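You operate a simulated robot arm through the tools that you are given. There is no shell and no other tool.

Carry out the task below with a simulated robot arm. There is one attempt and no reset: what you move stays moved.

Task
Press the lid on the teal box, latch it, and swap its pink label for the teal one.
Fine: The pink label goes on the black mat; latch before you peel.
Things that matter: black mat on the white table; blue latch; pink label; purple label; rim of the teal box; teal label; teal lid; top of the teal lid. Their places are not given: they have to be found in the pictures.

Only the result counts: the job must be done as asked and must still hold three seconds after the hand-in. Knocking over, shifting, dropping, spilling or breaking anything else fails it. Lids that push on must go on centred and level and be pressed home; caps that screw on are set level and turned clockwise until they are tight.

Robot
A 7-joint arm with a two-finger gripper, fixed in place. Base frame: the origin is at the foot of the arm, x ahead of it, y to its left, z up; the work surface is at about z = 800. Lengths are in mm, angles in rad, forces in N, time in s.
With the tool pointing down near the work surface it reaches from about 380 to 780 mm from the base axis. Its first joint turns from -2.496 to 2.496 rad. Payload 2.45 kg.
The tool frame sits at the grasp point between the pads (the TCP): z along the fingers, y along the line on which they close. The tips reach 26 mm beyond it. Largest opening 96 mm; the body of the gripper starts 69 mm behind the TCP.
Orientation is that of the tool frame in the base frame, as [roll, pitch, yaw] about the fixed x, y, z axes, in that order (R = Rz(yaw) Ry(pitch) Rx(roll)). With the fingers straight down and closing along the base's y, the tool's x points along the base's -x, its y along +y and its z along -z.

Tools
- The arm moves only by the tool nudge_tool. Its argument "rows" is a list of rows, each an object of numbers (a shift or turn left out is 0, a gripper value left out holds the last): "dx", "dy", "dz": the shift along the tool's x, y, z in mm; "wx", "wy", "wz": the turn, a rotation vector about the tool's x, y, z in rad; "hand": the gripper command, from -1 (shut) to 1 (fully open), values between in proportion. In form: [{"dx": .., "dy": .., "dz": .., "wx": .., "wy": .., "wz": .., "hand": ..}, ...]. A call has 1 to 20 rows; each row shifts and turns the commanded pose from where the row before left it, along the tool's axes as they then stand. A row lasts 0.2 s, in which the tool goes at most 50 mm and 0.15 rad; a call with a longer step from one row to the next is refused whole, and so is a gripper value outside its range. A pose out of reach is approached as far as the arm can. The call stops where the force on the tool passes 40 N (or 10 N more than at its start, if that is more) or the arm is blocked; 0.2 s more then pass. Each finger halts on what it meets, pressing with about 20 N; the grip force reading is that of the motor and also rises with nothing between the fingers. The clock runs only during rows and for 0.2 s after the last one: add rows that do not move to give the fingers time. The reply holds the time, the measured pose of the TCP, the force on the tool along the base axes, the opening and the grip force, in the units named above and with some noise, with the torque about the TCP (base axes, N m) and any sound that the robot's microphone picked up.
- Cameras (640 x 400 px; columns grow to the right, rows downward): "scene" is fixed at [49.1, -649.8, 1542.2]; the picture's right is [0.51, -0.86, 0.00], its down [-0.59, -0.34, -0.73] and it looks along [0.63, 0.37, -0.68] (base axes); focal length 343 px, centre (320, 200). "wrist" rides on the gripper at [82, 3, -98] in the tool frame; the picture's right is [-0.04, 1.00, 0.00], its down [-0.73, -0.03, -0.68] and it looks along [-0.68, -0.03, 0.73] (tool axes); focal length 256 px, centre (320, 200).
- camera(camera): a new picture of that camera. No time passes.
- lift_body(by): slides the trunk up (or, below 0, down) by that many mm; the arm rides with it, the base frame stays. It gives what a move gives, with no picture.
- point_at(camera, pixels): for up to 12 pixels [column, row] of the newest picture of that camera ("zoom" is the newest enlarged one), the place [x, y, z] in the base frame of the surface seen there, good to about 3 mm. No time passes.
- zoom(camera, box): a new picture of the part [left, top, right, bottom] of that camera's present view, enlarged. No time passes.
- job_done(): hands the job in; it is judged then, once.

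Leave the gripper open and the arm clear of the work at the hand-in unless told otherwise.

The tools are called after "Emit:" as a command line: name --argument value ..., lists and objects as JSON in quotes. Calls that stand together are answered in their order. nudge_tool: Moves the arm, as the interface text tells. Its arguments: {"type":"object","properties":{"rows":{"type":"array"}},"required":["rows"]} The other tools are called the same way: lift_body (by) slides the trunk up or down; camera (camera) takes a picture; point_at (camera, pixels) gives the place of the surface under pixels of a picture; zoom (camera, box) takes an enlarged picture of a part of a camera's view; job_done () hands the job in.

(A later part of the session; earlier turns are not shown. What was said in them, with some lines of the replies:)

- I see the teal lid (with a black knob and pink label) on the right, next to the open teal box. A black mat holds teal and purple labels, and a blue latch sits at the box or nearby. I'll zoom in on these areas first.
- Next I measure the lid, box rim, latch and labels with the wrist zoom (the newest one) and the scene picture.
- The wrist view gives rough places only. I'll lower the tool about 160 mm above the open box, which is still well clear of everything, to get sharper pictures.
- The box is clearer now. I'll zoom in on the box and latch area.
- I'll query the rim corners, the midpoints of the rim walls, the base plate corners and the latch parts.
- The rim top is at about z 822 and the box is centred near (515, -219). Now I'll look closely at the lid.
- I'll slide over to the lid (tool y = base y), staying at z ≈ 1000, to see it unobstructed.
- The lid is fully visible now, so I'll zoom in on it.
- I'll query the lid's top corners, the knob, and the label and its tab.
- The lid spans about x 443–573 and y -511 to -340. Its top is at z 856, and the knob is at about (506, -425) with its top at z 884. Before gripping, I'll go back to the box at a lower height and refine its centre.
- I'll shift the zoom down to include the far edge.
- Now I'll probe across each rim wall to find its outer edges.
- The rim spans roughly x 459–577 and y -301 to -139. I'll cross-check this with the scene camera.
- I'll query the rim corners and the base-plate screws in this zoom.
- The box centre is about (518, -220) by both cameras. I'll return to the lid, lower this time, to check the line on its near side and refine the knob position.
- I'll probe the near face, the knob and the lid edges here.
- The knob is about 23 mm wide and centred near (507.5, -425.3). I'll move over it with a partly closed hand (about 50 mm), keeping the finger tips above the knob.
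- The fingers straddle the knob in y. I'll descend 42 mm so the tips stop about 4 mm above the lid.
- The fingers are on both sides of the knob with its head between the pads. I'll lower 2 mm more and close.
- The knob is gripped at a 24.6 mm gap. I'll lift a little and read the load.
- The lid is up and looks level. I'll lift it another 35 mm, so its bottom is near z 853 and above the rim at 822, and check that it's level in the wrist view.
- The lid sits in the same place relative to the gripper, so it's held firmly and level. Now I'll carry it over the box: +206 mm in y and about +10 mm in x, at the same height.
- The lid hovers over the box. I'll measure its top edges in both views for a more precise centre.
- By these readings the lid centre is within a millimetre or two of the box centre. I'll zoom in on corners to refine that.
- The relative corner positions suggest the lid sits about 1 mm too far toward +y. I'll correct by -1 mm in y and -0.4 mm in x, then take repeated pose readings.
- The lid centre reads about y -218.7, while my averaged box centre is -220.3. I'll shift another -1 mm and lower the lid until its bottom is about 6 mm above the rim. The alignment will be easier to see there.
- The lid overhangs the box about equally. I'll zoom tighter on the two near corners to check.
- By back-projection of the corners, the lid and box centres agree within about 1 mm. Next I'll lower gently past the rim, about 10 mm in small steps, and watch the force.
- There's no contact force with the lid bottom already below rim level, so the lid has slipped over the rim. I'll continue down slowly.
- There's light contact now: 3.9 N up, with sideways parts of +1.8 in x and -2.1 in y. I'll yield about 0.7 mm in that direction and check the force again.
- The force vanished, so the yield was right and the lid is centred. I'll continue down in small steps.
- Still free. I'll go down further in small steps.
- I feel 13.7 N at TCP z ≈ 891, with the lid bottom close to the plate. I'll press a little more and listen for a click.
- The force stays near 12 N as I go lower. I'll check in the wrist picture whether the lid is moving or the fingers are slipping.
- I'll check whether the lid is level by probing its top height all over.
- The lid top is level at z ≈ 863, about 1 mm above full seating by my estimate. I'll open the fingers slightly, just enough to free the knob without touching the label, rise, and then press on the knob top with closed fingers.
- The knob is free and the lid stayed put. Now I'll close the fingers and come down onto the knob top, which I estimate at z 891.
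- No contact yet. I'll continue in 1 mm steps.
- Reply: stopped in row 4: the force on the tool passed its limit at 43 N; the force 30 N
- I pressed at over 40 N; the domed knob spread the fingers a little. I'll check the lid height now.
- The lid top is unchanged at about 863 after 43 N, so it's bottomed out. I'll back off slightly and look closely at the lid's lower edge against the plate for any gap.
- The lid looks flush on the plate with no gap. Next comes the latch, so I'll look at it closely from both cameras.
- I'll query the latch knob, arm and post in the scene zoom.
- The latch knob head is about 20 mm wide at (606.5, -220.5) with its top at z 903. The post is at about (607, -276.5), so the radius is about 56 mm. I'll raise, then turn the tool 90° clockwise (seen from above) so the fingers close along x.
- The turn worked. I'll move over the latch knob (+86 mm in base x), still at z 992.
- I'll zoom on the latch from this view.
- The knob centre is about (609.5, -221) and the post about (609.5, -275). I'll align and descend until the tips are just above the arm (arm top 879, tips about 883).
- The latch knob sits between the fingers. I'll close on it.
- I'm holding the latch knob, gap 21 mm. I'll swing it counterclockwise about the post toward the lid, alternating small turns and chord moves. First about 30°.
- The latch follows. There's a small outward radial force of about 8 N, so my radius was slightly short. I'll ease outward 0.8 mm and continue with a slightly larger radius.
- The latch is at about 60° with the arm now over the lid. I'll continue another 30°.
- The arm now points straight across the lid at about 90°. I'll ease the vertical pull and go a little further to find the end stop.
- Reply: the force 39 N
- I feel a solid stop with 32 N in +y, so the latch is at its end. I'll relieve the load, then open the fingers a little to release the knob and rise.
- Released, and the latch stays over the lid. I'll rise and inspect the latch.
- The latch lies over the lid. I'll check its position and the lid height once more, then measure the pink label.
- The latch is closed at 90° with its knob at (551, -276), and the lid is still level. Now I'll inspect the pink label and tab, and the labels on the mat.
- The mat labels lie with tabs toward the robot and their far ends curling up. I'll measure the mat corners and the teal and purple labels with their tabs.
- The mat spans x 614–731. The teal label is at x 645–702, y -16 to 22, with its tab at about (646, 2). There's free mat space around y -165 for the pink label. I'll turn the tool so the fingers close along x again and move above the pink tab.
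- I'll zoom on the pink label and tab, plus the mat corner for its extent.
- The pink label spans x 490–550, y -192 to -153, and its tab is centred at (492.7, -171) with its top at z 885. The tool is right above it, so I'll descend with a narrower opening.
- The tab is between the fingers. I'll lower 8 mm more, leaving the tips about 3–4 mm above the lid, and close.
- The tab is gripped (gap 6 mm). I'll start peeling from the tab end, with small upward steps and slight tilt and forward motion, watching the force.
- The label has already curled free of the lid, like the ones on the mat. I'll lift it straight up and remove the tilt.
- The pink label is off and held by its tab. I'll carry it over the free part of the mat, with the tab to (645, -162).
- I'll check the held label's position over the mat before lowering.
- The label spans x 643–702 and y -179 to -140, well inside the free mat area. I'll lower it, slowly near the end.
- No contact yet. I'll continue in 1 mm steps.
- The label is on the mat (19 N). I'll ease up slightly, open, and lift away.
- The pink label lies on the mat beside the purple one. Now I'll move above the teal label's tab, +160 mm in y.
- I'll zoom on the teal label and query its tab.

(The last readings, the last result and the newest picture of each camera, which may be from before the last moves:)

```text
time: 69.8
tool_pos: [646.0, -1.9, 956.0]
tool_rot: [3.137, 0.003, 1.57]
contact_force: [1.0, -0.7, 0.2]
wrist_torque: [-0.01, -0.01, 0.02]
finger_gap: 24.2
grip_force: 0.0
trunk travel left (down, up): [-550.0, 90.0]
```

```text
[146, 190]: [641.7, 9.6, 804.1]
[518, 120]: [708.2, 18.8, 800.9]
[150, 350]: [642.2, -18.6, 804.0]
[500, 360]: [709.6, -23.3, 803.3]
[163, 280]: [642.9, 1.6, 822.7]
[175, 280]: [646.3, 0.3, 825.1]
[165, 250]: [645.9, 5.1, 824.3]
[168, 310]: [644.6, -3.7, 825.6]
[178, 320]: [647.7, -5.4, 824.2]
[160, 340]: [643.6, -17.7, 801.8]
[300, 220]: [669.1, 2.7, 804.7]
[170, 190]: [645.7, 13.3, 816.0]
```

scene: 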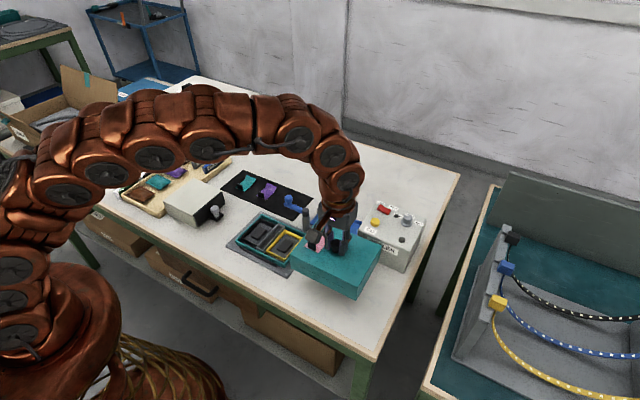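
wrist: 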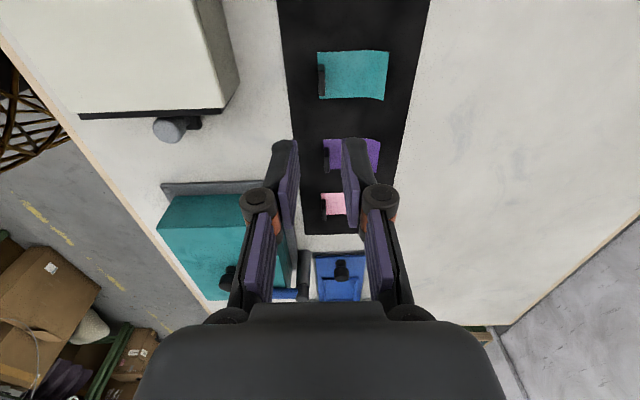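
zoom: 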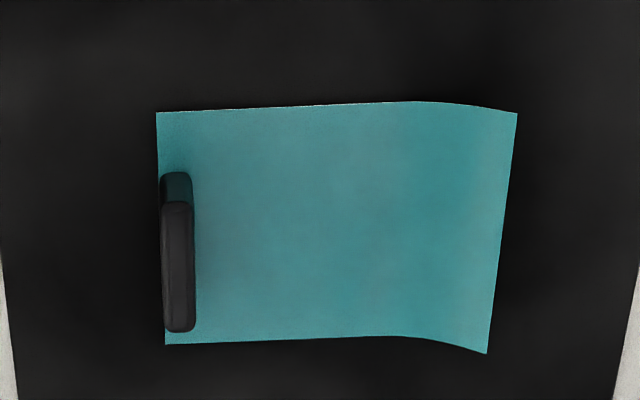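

The teal tab is at about (646, 2) with its top at z 825, and the tool is almost above it. I'll shift +2 mm in y and descend, pausing above the tab to check.

Emit:
nudge_tool --rows '[{"dx": 2, "dz": 20}, {"dz": 30}, {"dz": 30}, {"dz": 20}, {"dz": 8}, {}, {}]'

Emit:
camera --camera "wrist"

Emit:
zoom --camera "scene" --box '[205, 150, 285, 200]'

```text
time: 71.4
tool_pos: [649.0, -0.5, 847.9]
tool_rot: [3.137, 0.002, 1.574]
contact_force: [0.6, -0.6, -0.1]
wrist_torque: [-0.05, 0.02, 0.01]
finger_gap: 23.9
grip_force: 0.0
trunk travel left (down, up): [-550.0, 90.0]
```

```text
taken
```

wrist: 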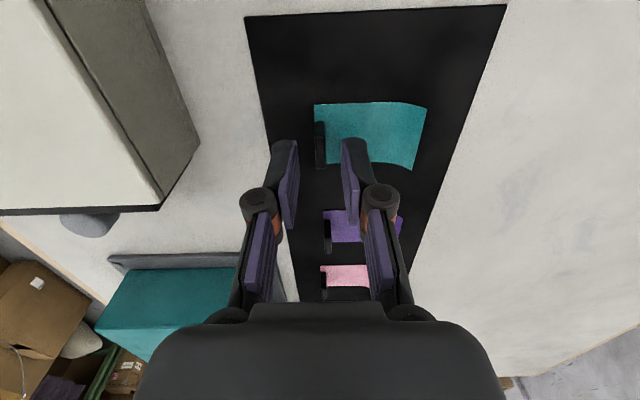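

```text
8.00 times, centred on (245, 175) of scene
```

zoom: 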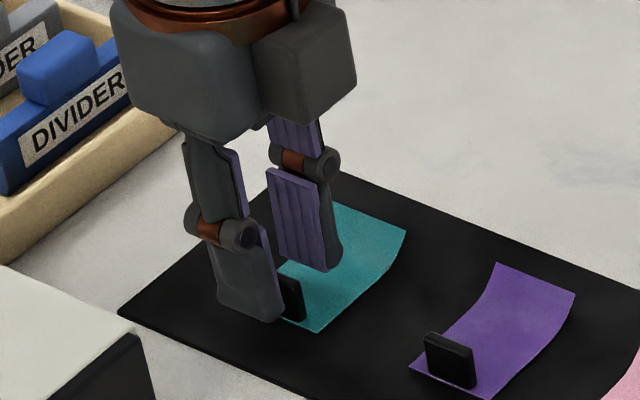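

The tab sits centred between the fingers. Before the last 16 mm, I'll check the height of the white box on the left for clearance.

Emit:
point_at --camera "wrist" --pixels '[[100, 150], [155, 200], [195, 140], [90, 225], [320, 125], [322, 150], [318, 108], [312, 166]]'

```text
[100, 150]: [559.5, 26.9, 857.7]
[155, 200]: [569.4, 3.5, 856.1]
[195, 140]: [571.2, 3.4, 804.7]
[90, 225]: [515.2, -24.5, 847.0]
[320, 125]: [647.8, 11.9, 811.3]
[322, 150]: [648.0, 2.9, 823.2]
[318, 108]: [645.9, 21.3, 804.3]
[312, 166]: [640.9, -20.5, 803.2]
```

The white box top is at z 857 and x < 571, so there's no conflict. I'll lower 15.5 mm and close on the tab.

Emit:
nudge_tool --rows '[{"dz": 8}, {"dz": 5}, {"dz": 2.5}, {}, {"hand": -1}, {"hand": -1}, {"hand": -1}, {"hand": -1}, {"hand": -1}]'

Emit:
camera --camera "wrist"

```text
time: 73.4
tool_pos: [649.7, 0.6, 832.2]
tool_rot: [3.14, 0.002, 1.57]
contact_force: [0.4, 1.0, 0.3]
wrist_torque: [0.02, 0.02, -0.02]
finger_gap: 5.8
grip_force: 20.5
trunk travel left (down, up): [-550.0, 90.0]
```

```text
taken
```

wrist: 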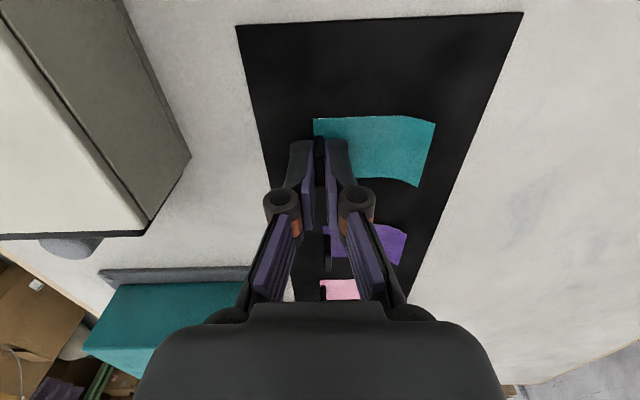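

The teal tab is gripped (gap 5.8 mm). I'll lift straight up.

Emit:
nudge_tool --rows '[{"dz": -4}, {"dz": -8}, {"dz": -20}, {"dz": -30}, {"dz": -30}, {"dz": -28}, {}, {}]'

Emit:
camera --camera "wrist"

Emit:
zoom --camera "scene" --box '[205, 120, 335, 210]'

```text
time: 75.2
tool_pos: [647.3, 5.0, 951.4]
tool_rot: [3.139, 0.003, 1.57]
contact_force: [0.0, -0.8, 0.2]
wrist_torque: [0.01, -0.02, 0.0]
finger_gap: 5.7
grip_force: 20.3
trunk travel left (down, up): [-550.0, 90.0]
```

```text
taken
```

wrist: 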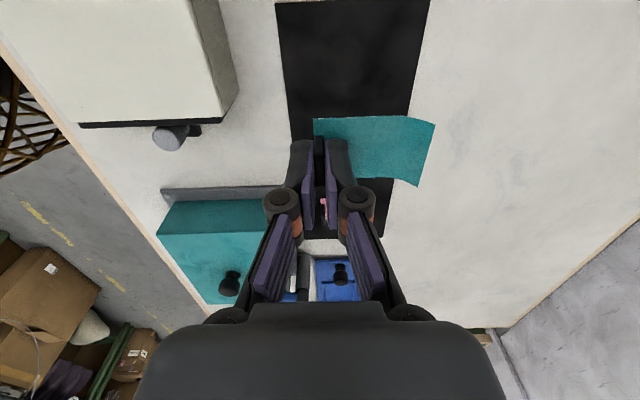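

```text
4.44 times, centred on (270, 165) of scene
```

zoom: 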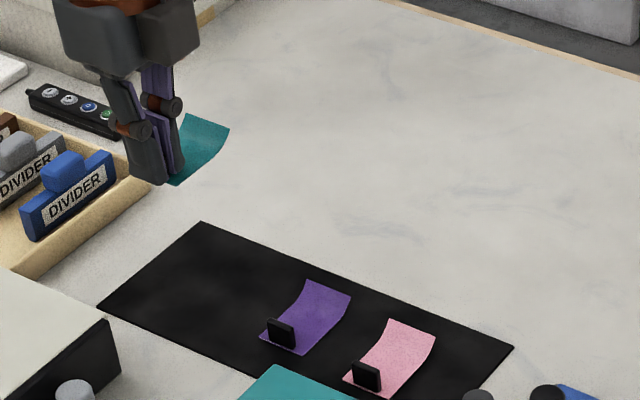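

The teal label is held exactly as the pink one was. I'll carry it back over the lid to the spot where the pink label sat, TCP about (494, -172).

Emit:
nudge_tool --rows '[{"dx": -20, "dy": -18}, {"dx": -29, "dy": -26}, {"dx": -29, "dy": -26}, {"dx": -29, "dy": -26}, {"dx": -29, "dy": -26}, {"dx": -25, "dy": -21}, {"dx": -13, "dy": -10.5}, {}, {}]'

Emit:
nudge_tool --rows '[{}]'

Emit:
nudge_tool --rows '[{}]'

Emit:
camera --camera "wrist"

Emit:
point_at --camera "wrist" --pixels '[[316, 121], [330, 121], [400, 119], [432, 127], [415, 181], [375, 175], [350, 175], [360, 121], [320, 150], [320, 165], [425, 150], [422, 160]]'

```text
time: 77.2
tool_pos: [493.5, -171.6, 951.1]
tool_rot: [3.137, 0.001, 1.57]
contact_force: [-0.3, -0.2, 0.9]
wrist_torque: [0.04, 0.03, -0.04]
finger_gap: 6.0
grip_force: 20.3
trunk travel left (down, up): [-550.0, 90.0]
```

```text
time: 77.6
tool_pos: [495.2, -171.1, 951.1]
tool_rot: [3.138, 0.002, 1.572]
contact_force: [-0.3, -0.1, -0.2]
wrist_torque: [0.01, -0.01, 0.0]
finger_gap: 6.0
grip_force: 20.2
trunk travel left (down, up): [-550.0, 90.0]
```

```text
time: 78.0
tool_pos: [493.6, -172.3, 953.2]
tool_rot: [3.138, 0.003, 1.572]
contact_force: [-0.1, 0.3, -0.7]
wrist_torque: [-0.02, 0.0, -0.02]
finger_gap: 6.0
grip_force: 19.7
trunk travel left (down, up): [-550.0, 90.0]
```

```text
taken
```

wrist: 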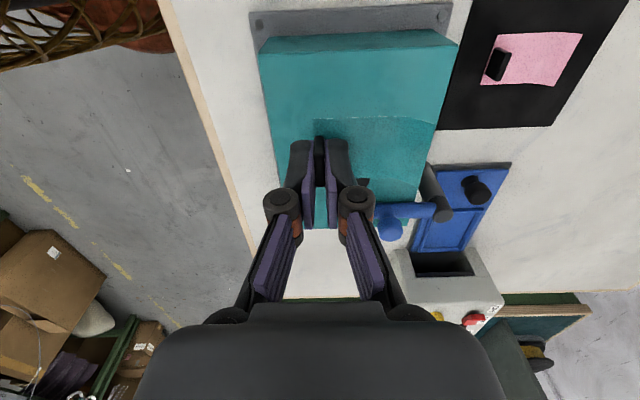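

```text
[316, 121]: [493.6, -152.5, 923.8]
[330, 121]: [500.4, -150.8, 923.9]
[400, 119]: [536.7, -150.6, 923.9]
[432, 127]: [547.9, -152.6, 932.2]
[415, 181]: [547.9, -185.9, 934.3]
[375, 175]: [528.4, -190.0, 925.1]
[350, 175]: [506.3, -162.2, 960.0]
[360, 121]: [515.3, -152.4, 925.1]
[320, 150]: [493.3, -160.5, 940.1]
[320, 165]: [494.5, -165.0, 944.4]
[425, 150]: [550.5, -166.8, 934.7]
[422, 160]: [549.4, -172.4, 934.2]
```

The held label is at x 491–550, y -190.5 to -151.5, matching the pink label's old place within about 1 mm. I'll shift -0.7 mm in y and lower, then slowly to contact.

Emit:
nudge_tool --rows '[{"dx": -0.7, "dz": 15}, {"dz": 20}, {"dz": 14}, {"dz": 5}, {}, {}]'

Emit:
nudge_tool --rows '[{"dz": 1.5}, {"dz": 1.5}, {"dz": 1}, {}]'

```text
time: 79.4
tool_pos: [493.6, -173.1, 899.5]
tool_rot: [3.138, 0.003, 1.57]
contact_force: [-0.4, 0.2, -0.2]
wrist_torque: [0.03, -0.01, 0.04]
finger_gap: 6.0
grip_force: 19.6
trunk travel left (down, up): [-550.0, 90.0]
```

```text
time: 80.4
tool_pos: [493.0, -172.3, 895.5]
tool_rot: [3.137, 0.002, 1.57]
contact_force: [-0.3, 0.4, -0.3]
wrist_torque: [0.03, 0.01, 0.0]
finger_gap: 6.1
grip_force: 20.0
trunk travel left (down, up): [-550.0, 90.0]
```

I'll go on in 1 mm steps until contact.

Emit:
nudge_tool --rows '[{"dz": 1}, {"dz": 1}, {}, {}]'

Emit:
nudge_tool --rows '[{"dz": 0.7}, {"dz": 0.7}, {}, {}]'

```text
time: 81.4
tool_pos: [493.3, -170.9, 893.1]
tool_rot: [3.138, 0.004, 1.571]
contact_force: [0.1, -0.1, 0.0]
wrist_torque: [0.0, 0.02, 0.02]
finger_gap: 6.1
grip_force: 19.8
trunk travel left (down, up): [-550.0, 90.0]
```

```text
time: 82.4
tool_pos: [495.1, -172.8, 891.8]
tool_rot: [3.136, 0.001, 1.57]
contact_force: [0.1, 0.2, 1.2]
wrist_torque: [-0.03, 0.05, 0.03]
finger_gap: 6.1
grip_force: 20.4
trunk travel left (down, up): [-550.0, 90.0]
```

Emit:
nudge_tool --rows '[{"dz": 0.7}, {"dz": 0.5}, {}, {}]'

Emit:
zoom --camera "scene" --box '[235, 185, 315, 235]'

```text
time: 83.4
tool_pos: [493.5, -172.8, 891.9]
tool_rot: [3.134, 0.003, 1.57]
contact_force: [6.5, -2.6, 18.4]
wrist_torque: [-0.18, -0.25, -0.03]
finger_gap: 6.1
grip_force: 20.1
trunk travel left (down, up): [-550.0, 90.0]
```

```text
8.00 times, centred on (275, 210) of scene
```

zoom: 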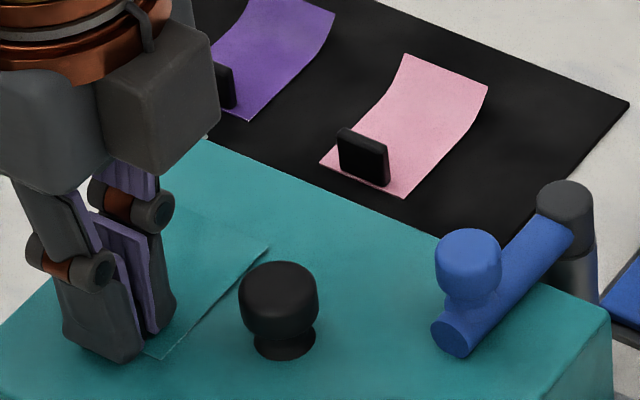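

Contact at 18 N, and the teal label now looks flat on the lid, so it has stuck. I'll ease the load, open the fingers and rise.

Emit:
nudge_tool --rows '[{"dz": -0.8}, {}, {"hand": -0.5}, {"hand": -0.5}, {"hand": -0.5}, {}]'

Emit:
nudge_tool --rows '[{"dz": -8}, {"dz": -20}, {"dz": -30}, {"dz": -30}, {}]'

Emit:
camera --camera "wrist"

Emit:
zoom --camera "scene" --box '[215, 165, 335, 245]'

```text
time: 84.8
tool_pos: [492.0, -173.5, 891.3]
tool_rot: [3.139, 0.002, 1.57]
contact_force: [-0.6, 0.5, 1.4]
wrist_torque: [0.04, 0.03, -0.01]
finger_gap: 23.4
grip_force: 0.0
trunk travel left (down, up): [-550.0, 90.0]
```

```text
time: 86.0
tool_pos: [491.0, -172.2, 977.2]
tool_rot: [3.138, 0.002, 1.57]
contact_force: [-0.6, -0.1, -1.0]
wrist_torque: [0.01, -0.04, -0.03]
finger_gap: 24.0
grip_force: 0.0
trunk travel left (down, up): [-550.0, 90.0]
```

```text
taken
```

wrist: 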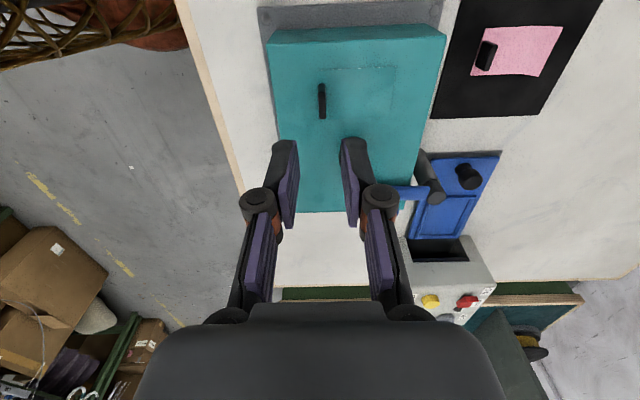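

```text
5.00 times, centred on (275, 205) of scene
```

zoom: 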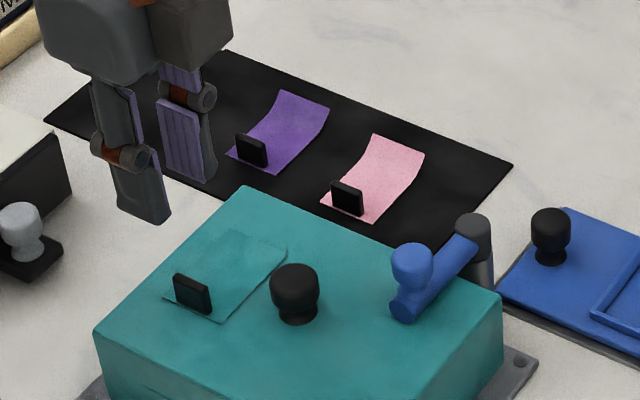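

The teal label is on the lid. I'll zoom in to check that it's fully flat, and compare its position.

Emit:
zoom --camera "scene" --box '[238, 200, 286, 230]'

Emit:
zoom --camera "wrist" --box '[280, 40, 420, 140]'

Emit:
point_at --camera "zoom" --pixels '[[185, 130], [205, 225], [410, 125], [515, 120], [510, 150], [500, 200], [495, 250], [400, 250], [190, 290], [400, 180], [300, 200], [192, 250]]'

```text
13.33 times, centred on (262, 215) of scene
```

zoom: 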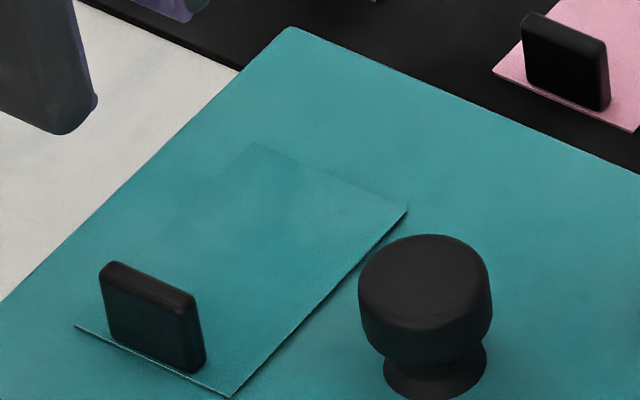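

```text
4.00 times, centred on (350, 90) of wrist
```

zoom: 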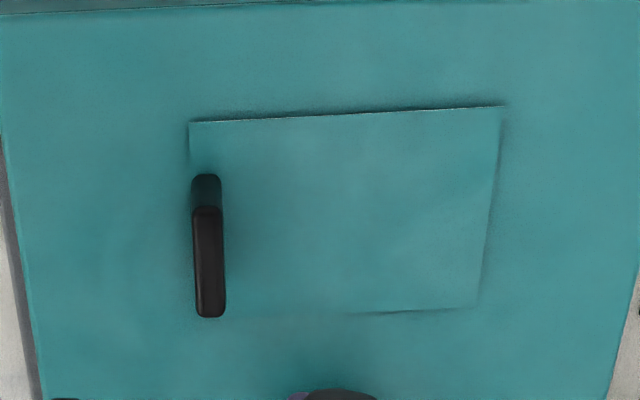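

```text
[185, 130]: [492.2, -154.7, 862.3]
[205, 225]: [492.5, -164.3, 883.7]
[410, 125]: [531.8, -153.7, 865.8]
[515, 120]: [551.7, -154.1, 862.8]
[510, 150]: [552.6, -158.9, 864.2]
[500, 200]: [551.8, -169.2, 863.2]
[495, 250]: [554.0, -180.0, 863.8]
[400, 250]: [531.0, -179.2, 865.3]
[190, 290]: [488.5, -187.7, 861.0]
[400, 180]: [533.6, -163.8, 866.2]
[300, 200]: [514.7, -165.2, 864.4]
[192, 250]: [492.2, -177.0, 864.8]
```

The label is flat with no curl, at x 490–552 and y -192 to -153, the same place as the pink one. I'll open the hand, move the arm up and clear, then do a final inspection.

Emit:
nudge_tool --rows '[{"dz": -30, "hand": 1}, {"dz": -40}, {"dz": -40}, {"dz": -40}, {"dz": -20}, {}, {}]'

Emit:
camera --camera "scene"

Emit:
camera --camera "wrist"

Emit:
zoom --camera "scene" --box '[205, 160, 365, 270]'

```text
time: 87.6
tool_pos: [493.2, -171.7, 1147.6]
tool_rot: [3.137, 0.002, 1.571]
contact_force: [-0.5, -0.7, -0.7]
wrist_torque: [-0.01, -0.01, -0.02]
finger_gap: 96.2
grip_force: 0.1
trunk travel left (down, up): [-550.0, 90.0]
```

```text
taken
```

scene: 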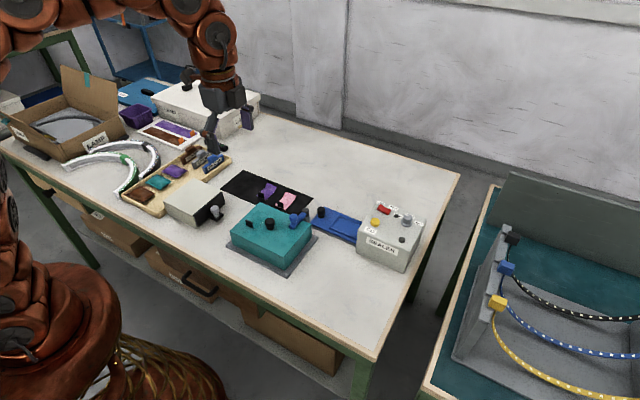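

```text
taken
```

wrist: 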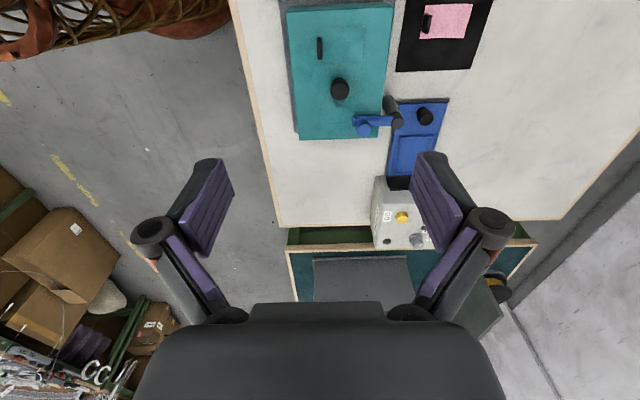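

```text
3.64 times, centred on (285, 215) of scene
```

zoom: 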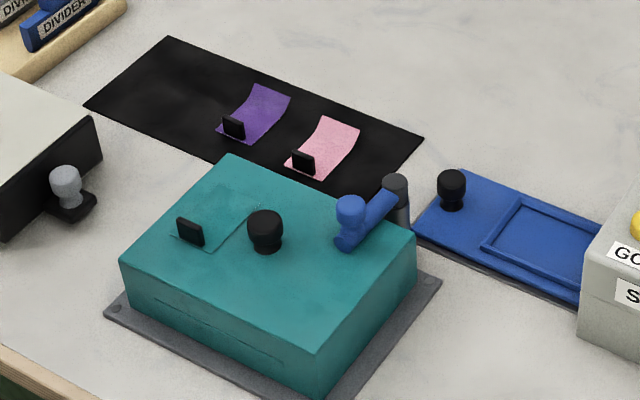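

Everything looks right. As a last check, I'll probe the lid corners and the latch in this zoom.

Emit:
point_at --camera "zoom" --pixels '[[130, 260], [315, 345], [408, 238], [232, 160], [350, 205], [395, 183], [310, 330], [150, 230], [390, 230], [245, 170], [345, 240], [190, 225]]'

Emit:
zoom --camera "scene" --box '[228, 205, 324, 280]'

```text
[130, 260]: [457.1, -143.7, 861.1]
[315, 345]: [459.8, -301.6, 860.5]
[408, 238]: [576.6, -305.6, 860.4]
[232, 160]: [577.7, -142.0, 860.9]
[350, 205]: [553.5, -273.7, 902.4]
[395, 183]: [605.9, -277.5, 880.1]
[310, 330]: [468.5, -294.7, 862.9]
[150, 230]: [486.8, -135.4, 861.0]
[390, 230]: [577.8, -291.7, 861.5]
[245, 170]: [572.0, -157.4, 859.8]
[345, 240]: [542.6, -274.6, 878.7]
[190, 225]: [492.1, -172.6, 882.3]
```

```text
5.33 times, centred on (276, 242) of scene
```

zoom: 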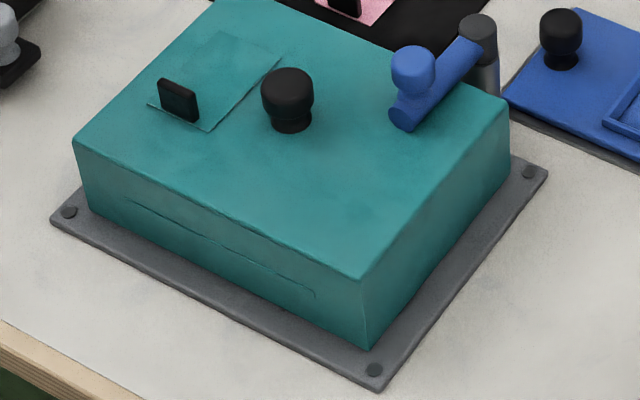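

The final picture shows:
- **Lid:** centred and level, with all four corners at about z 861, flush on the plate.
- **Latch:** swung over the lid to its stop.
- **Teal label:** flat where the pink one was.
- **Pink label:** on the black mat.
- **Arm:** up and clear, with the gripper open.

I'm handing in the job.

Emit:
job_done

```text
The job is handed in.
```

The teal box is lidded and latched, and its pink label has been swapped for the teal one. I handed the job in; the tool only confirmed the hand-in, so I don't have the judged result.

- **Lid:** it sits centred and level on the box. I pressed it down with about 43 N and it didn't go any lower. I heard no click, so I'm judging it home by its height and by there being no visible gap at the plate.
- **Latch:** I swung it over the lid until it hit a firm stop, before peeling anything.
- **Labels:** the pink label came off cleanly and lies on a free part of the black mat. The teal label is stuck flat where the pink one was, within about 1–2 mm.
- **Everything else:** in the final pictures nothing else looks knocked or shifted. The gripper is open and the arm is up clear of the work.
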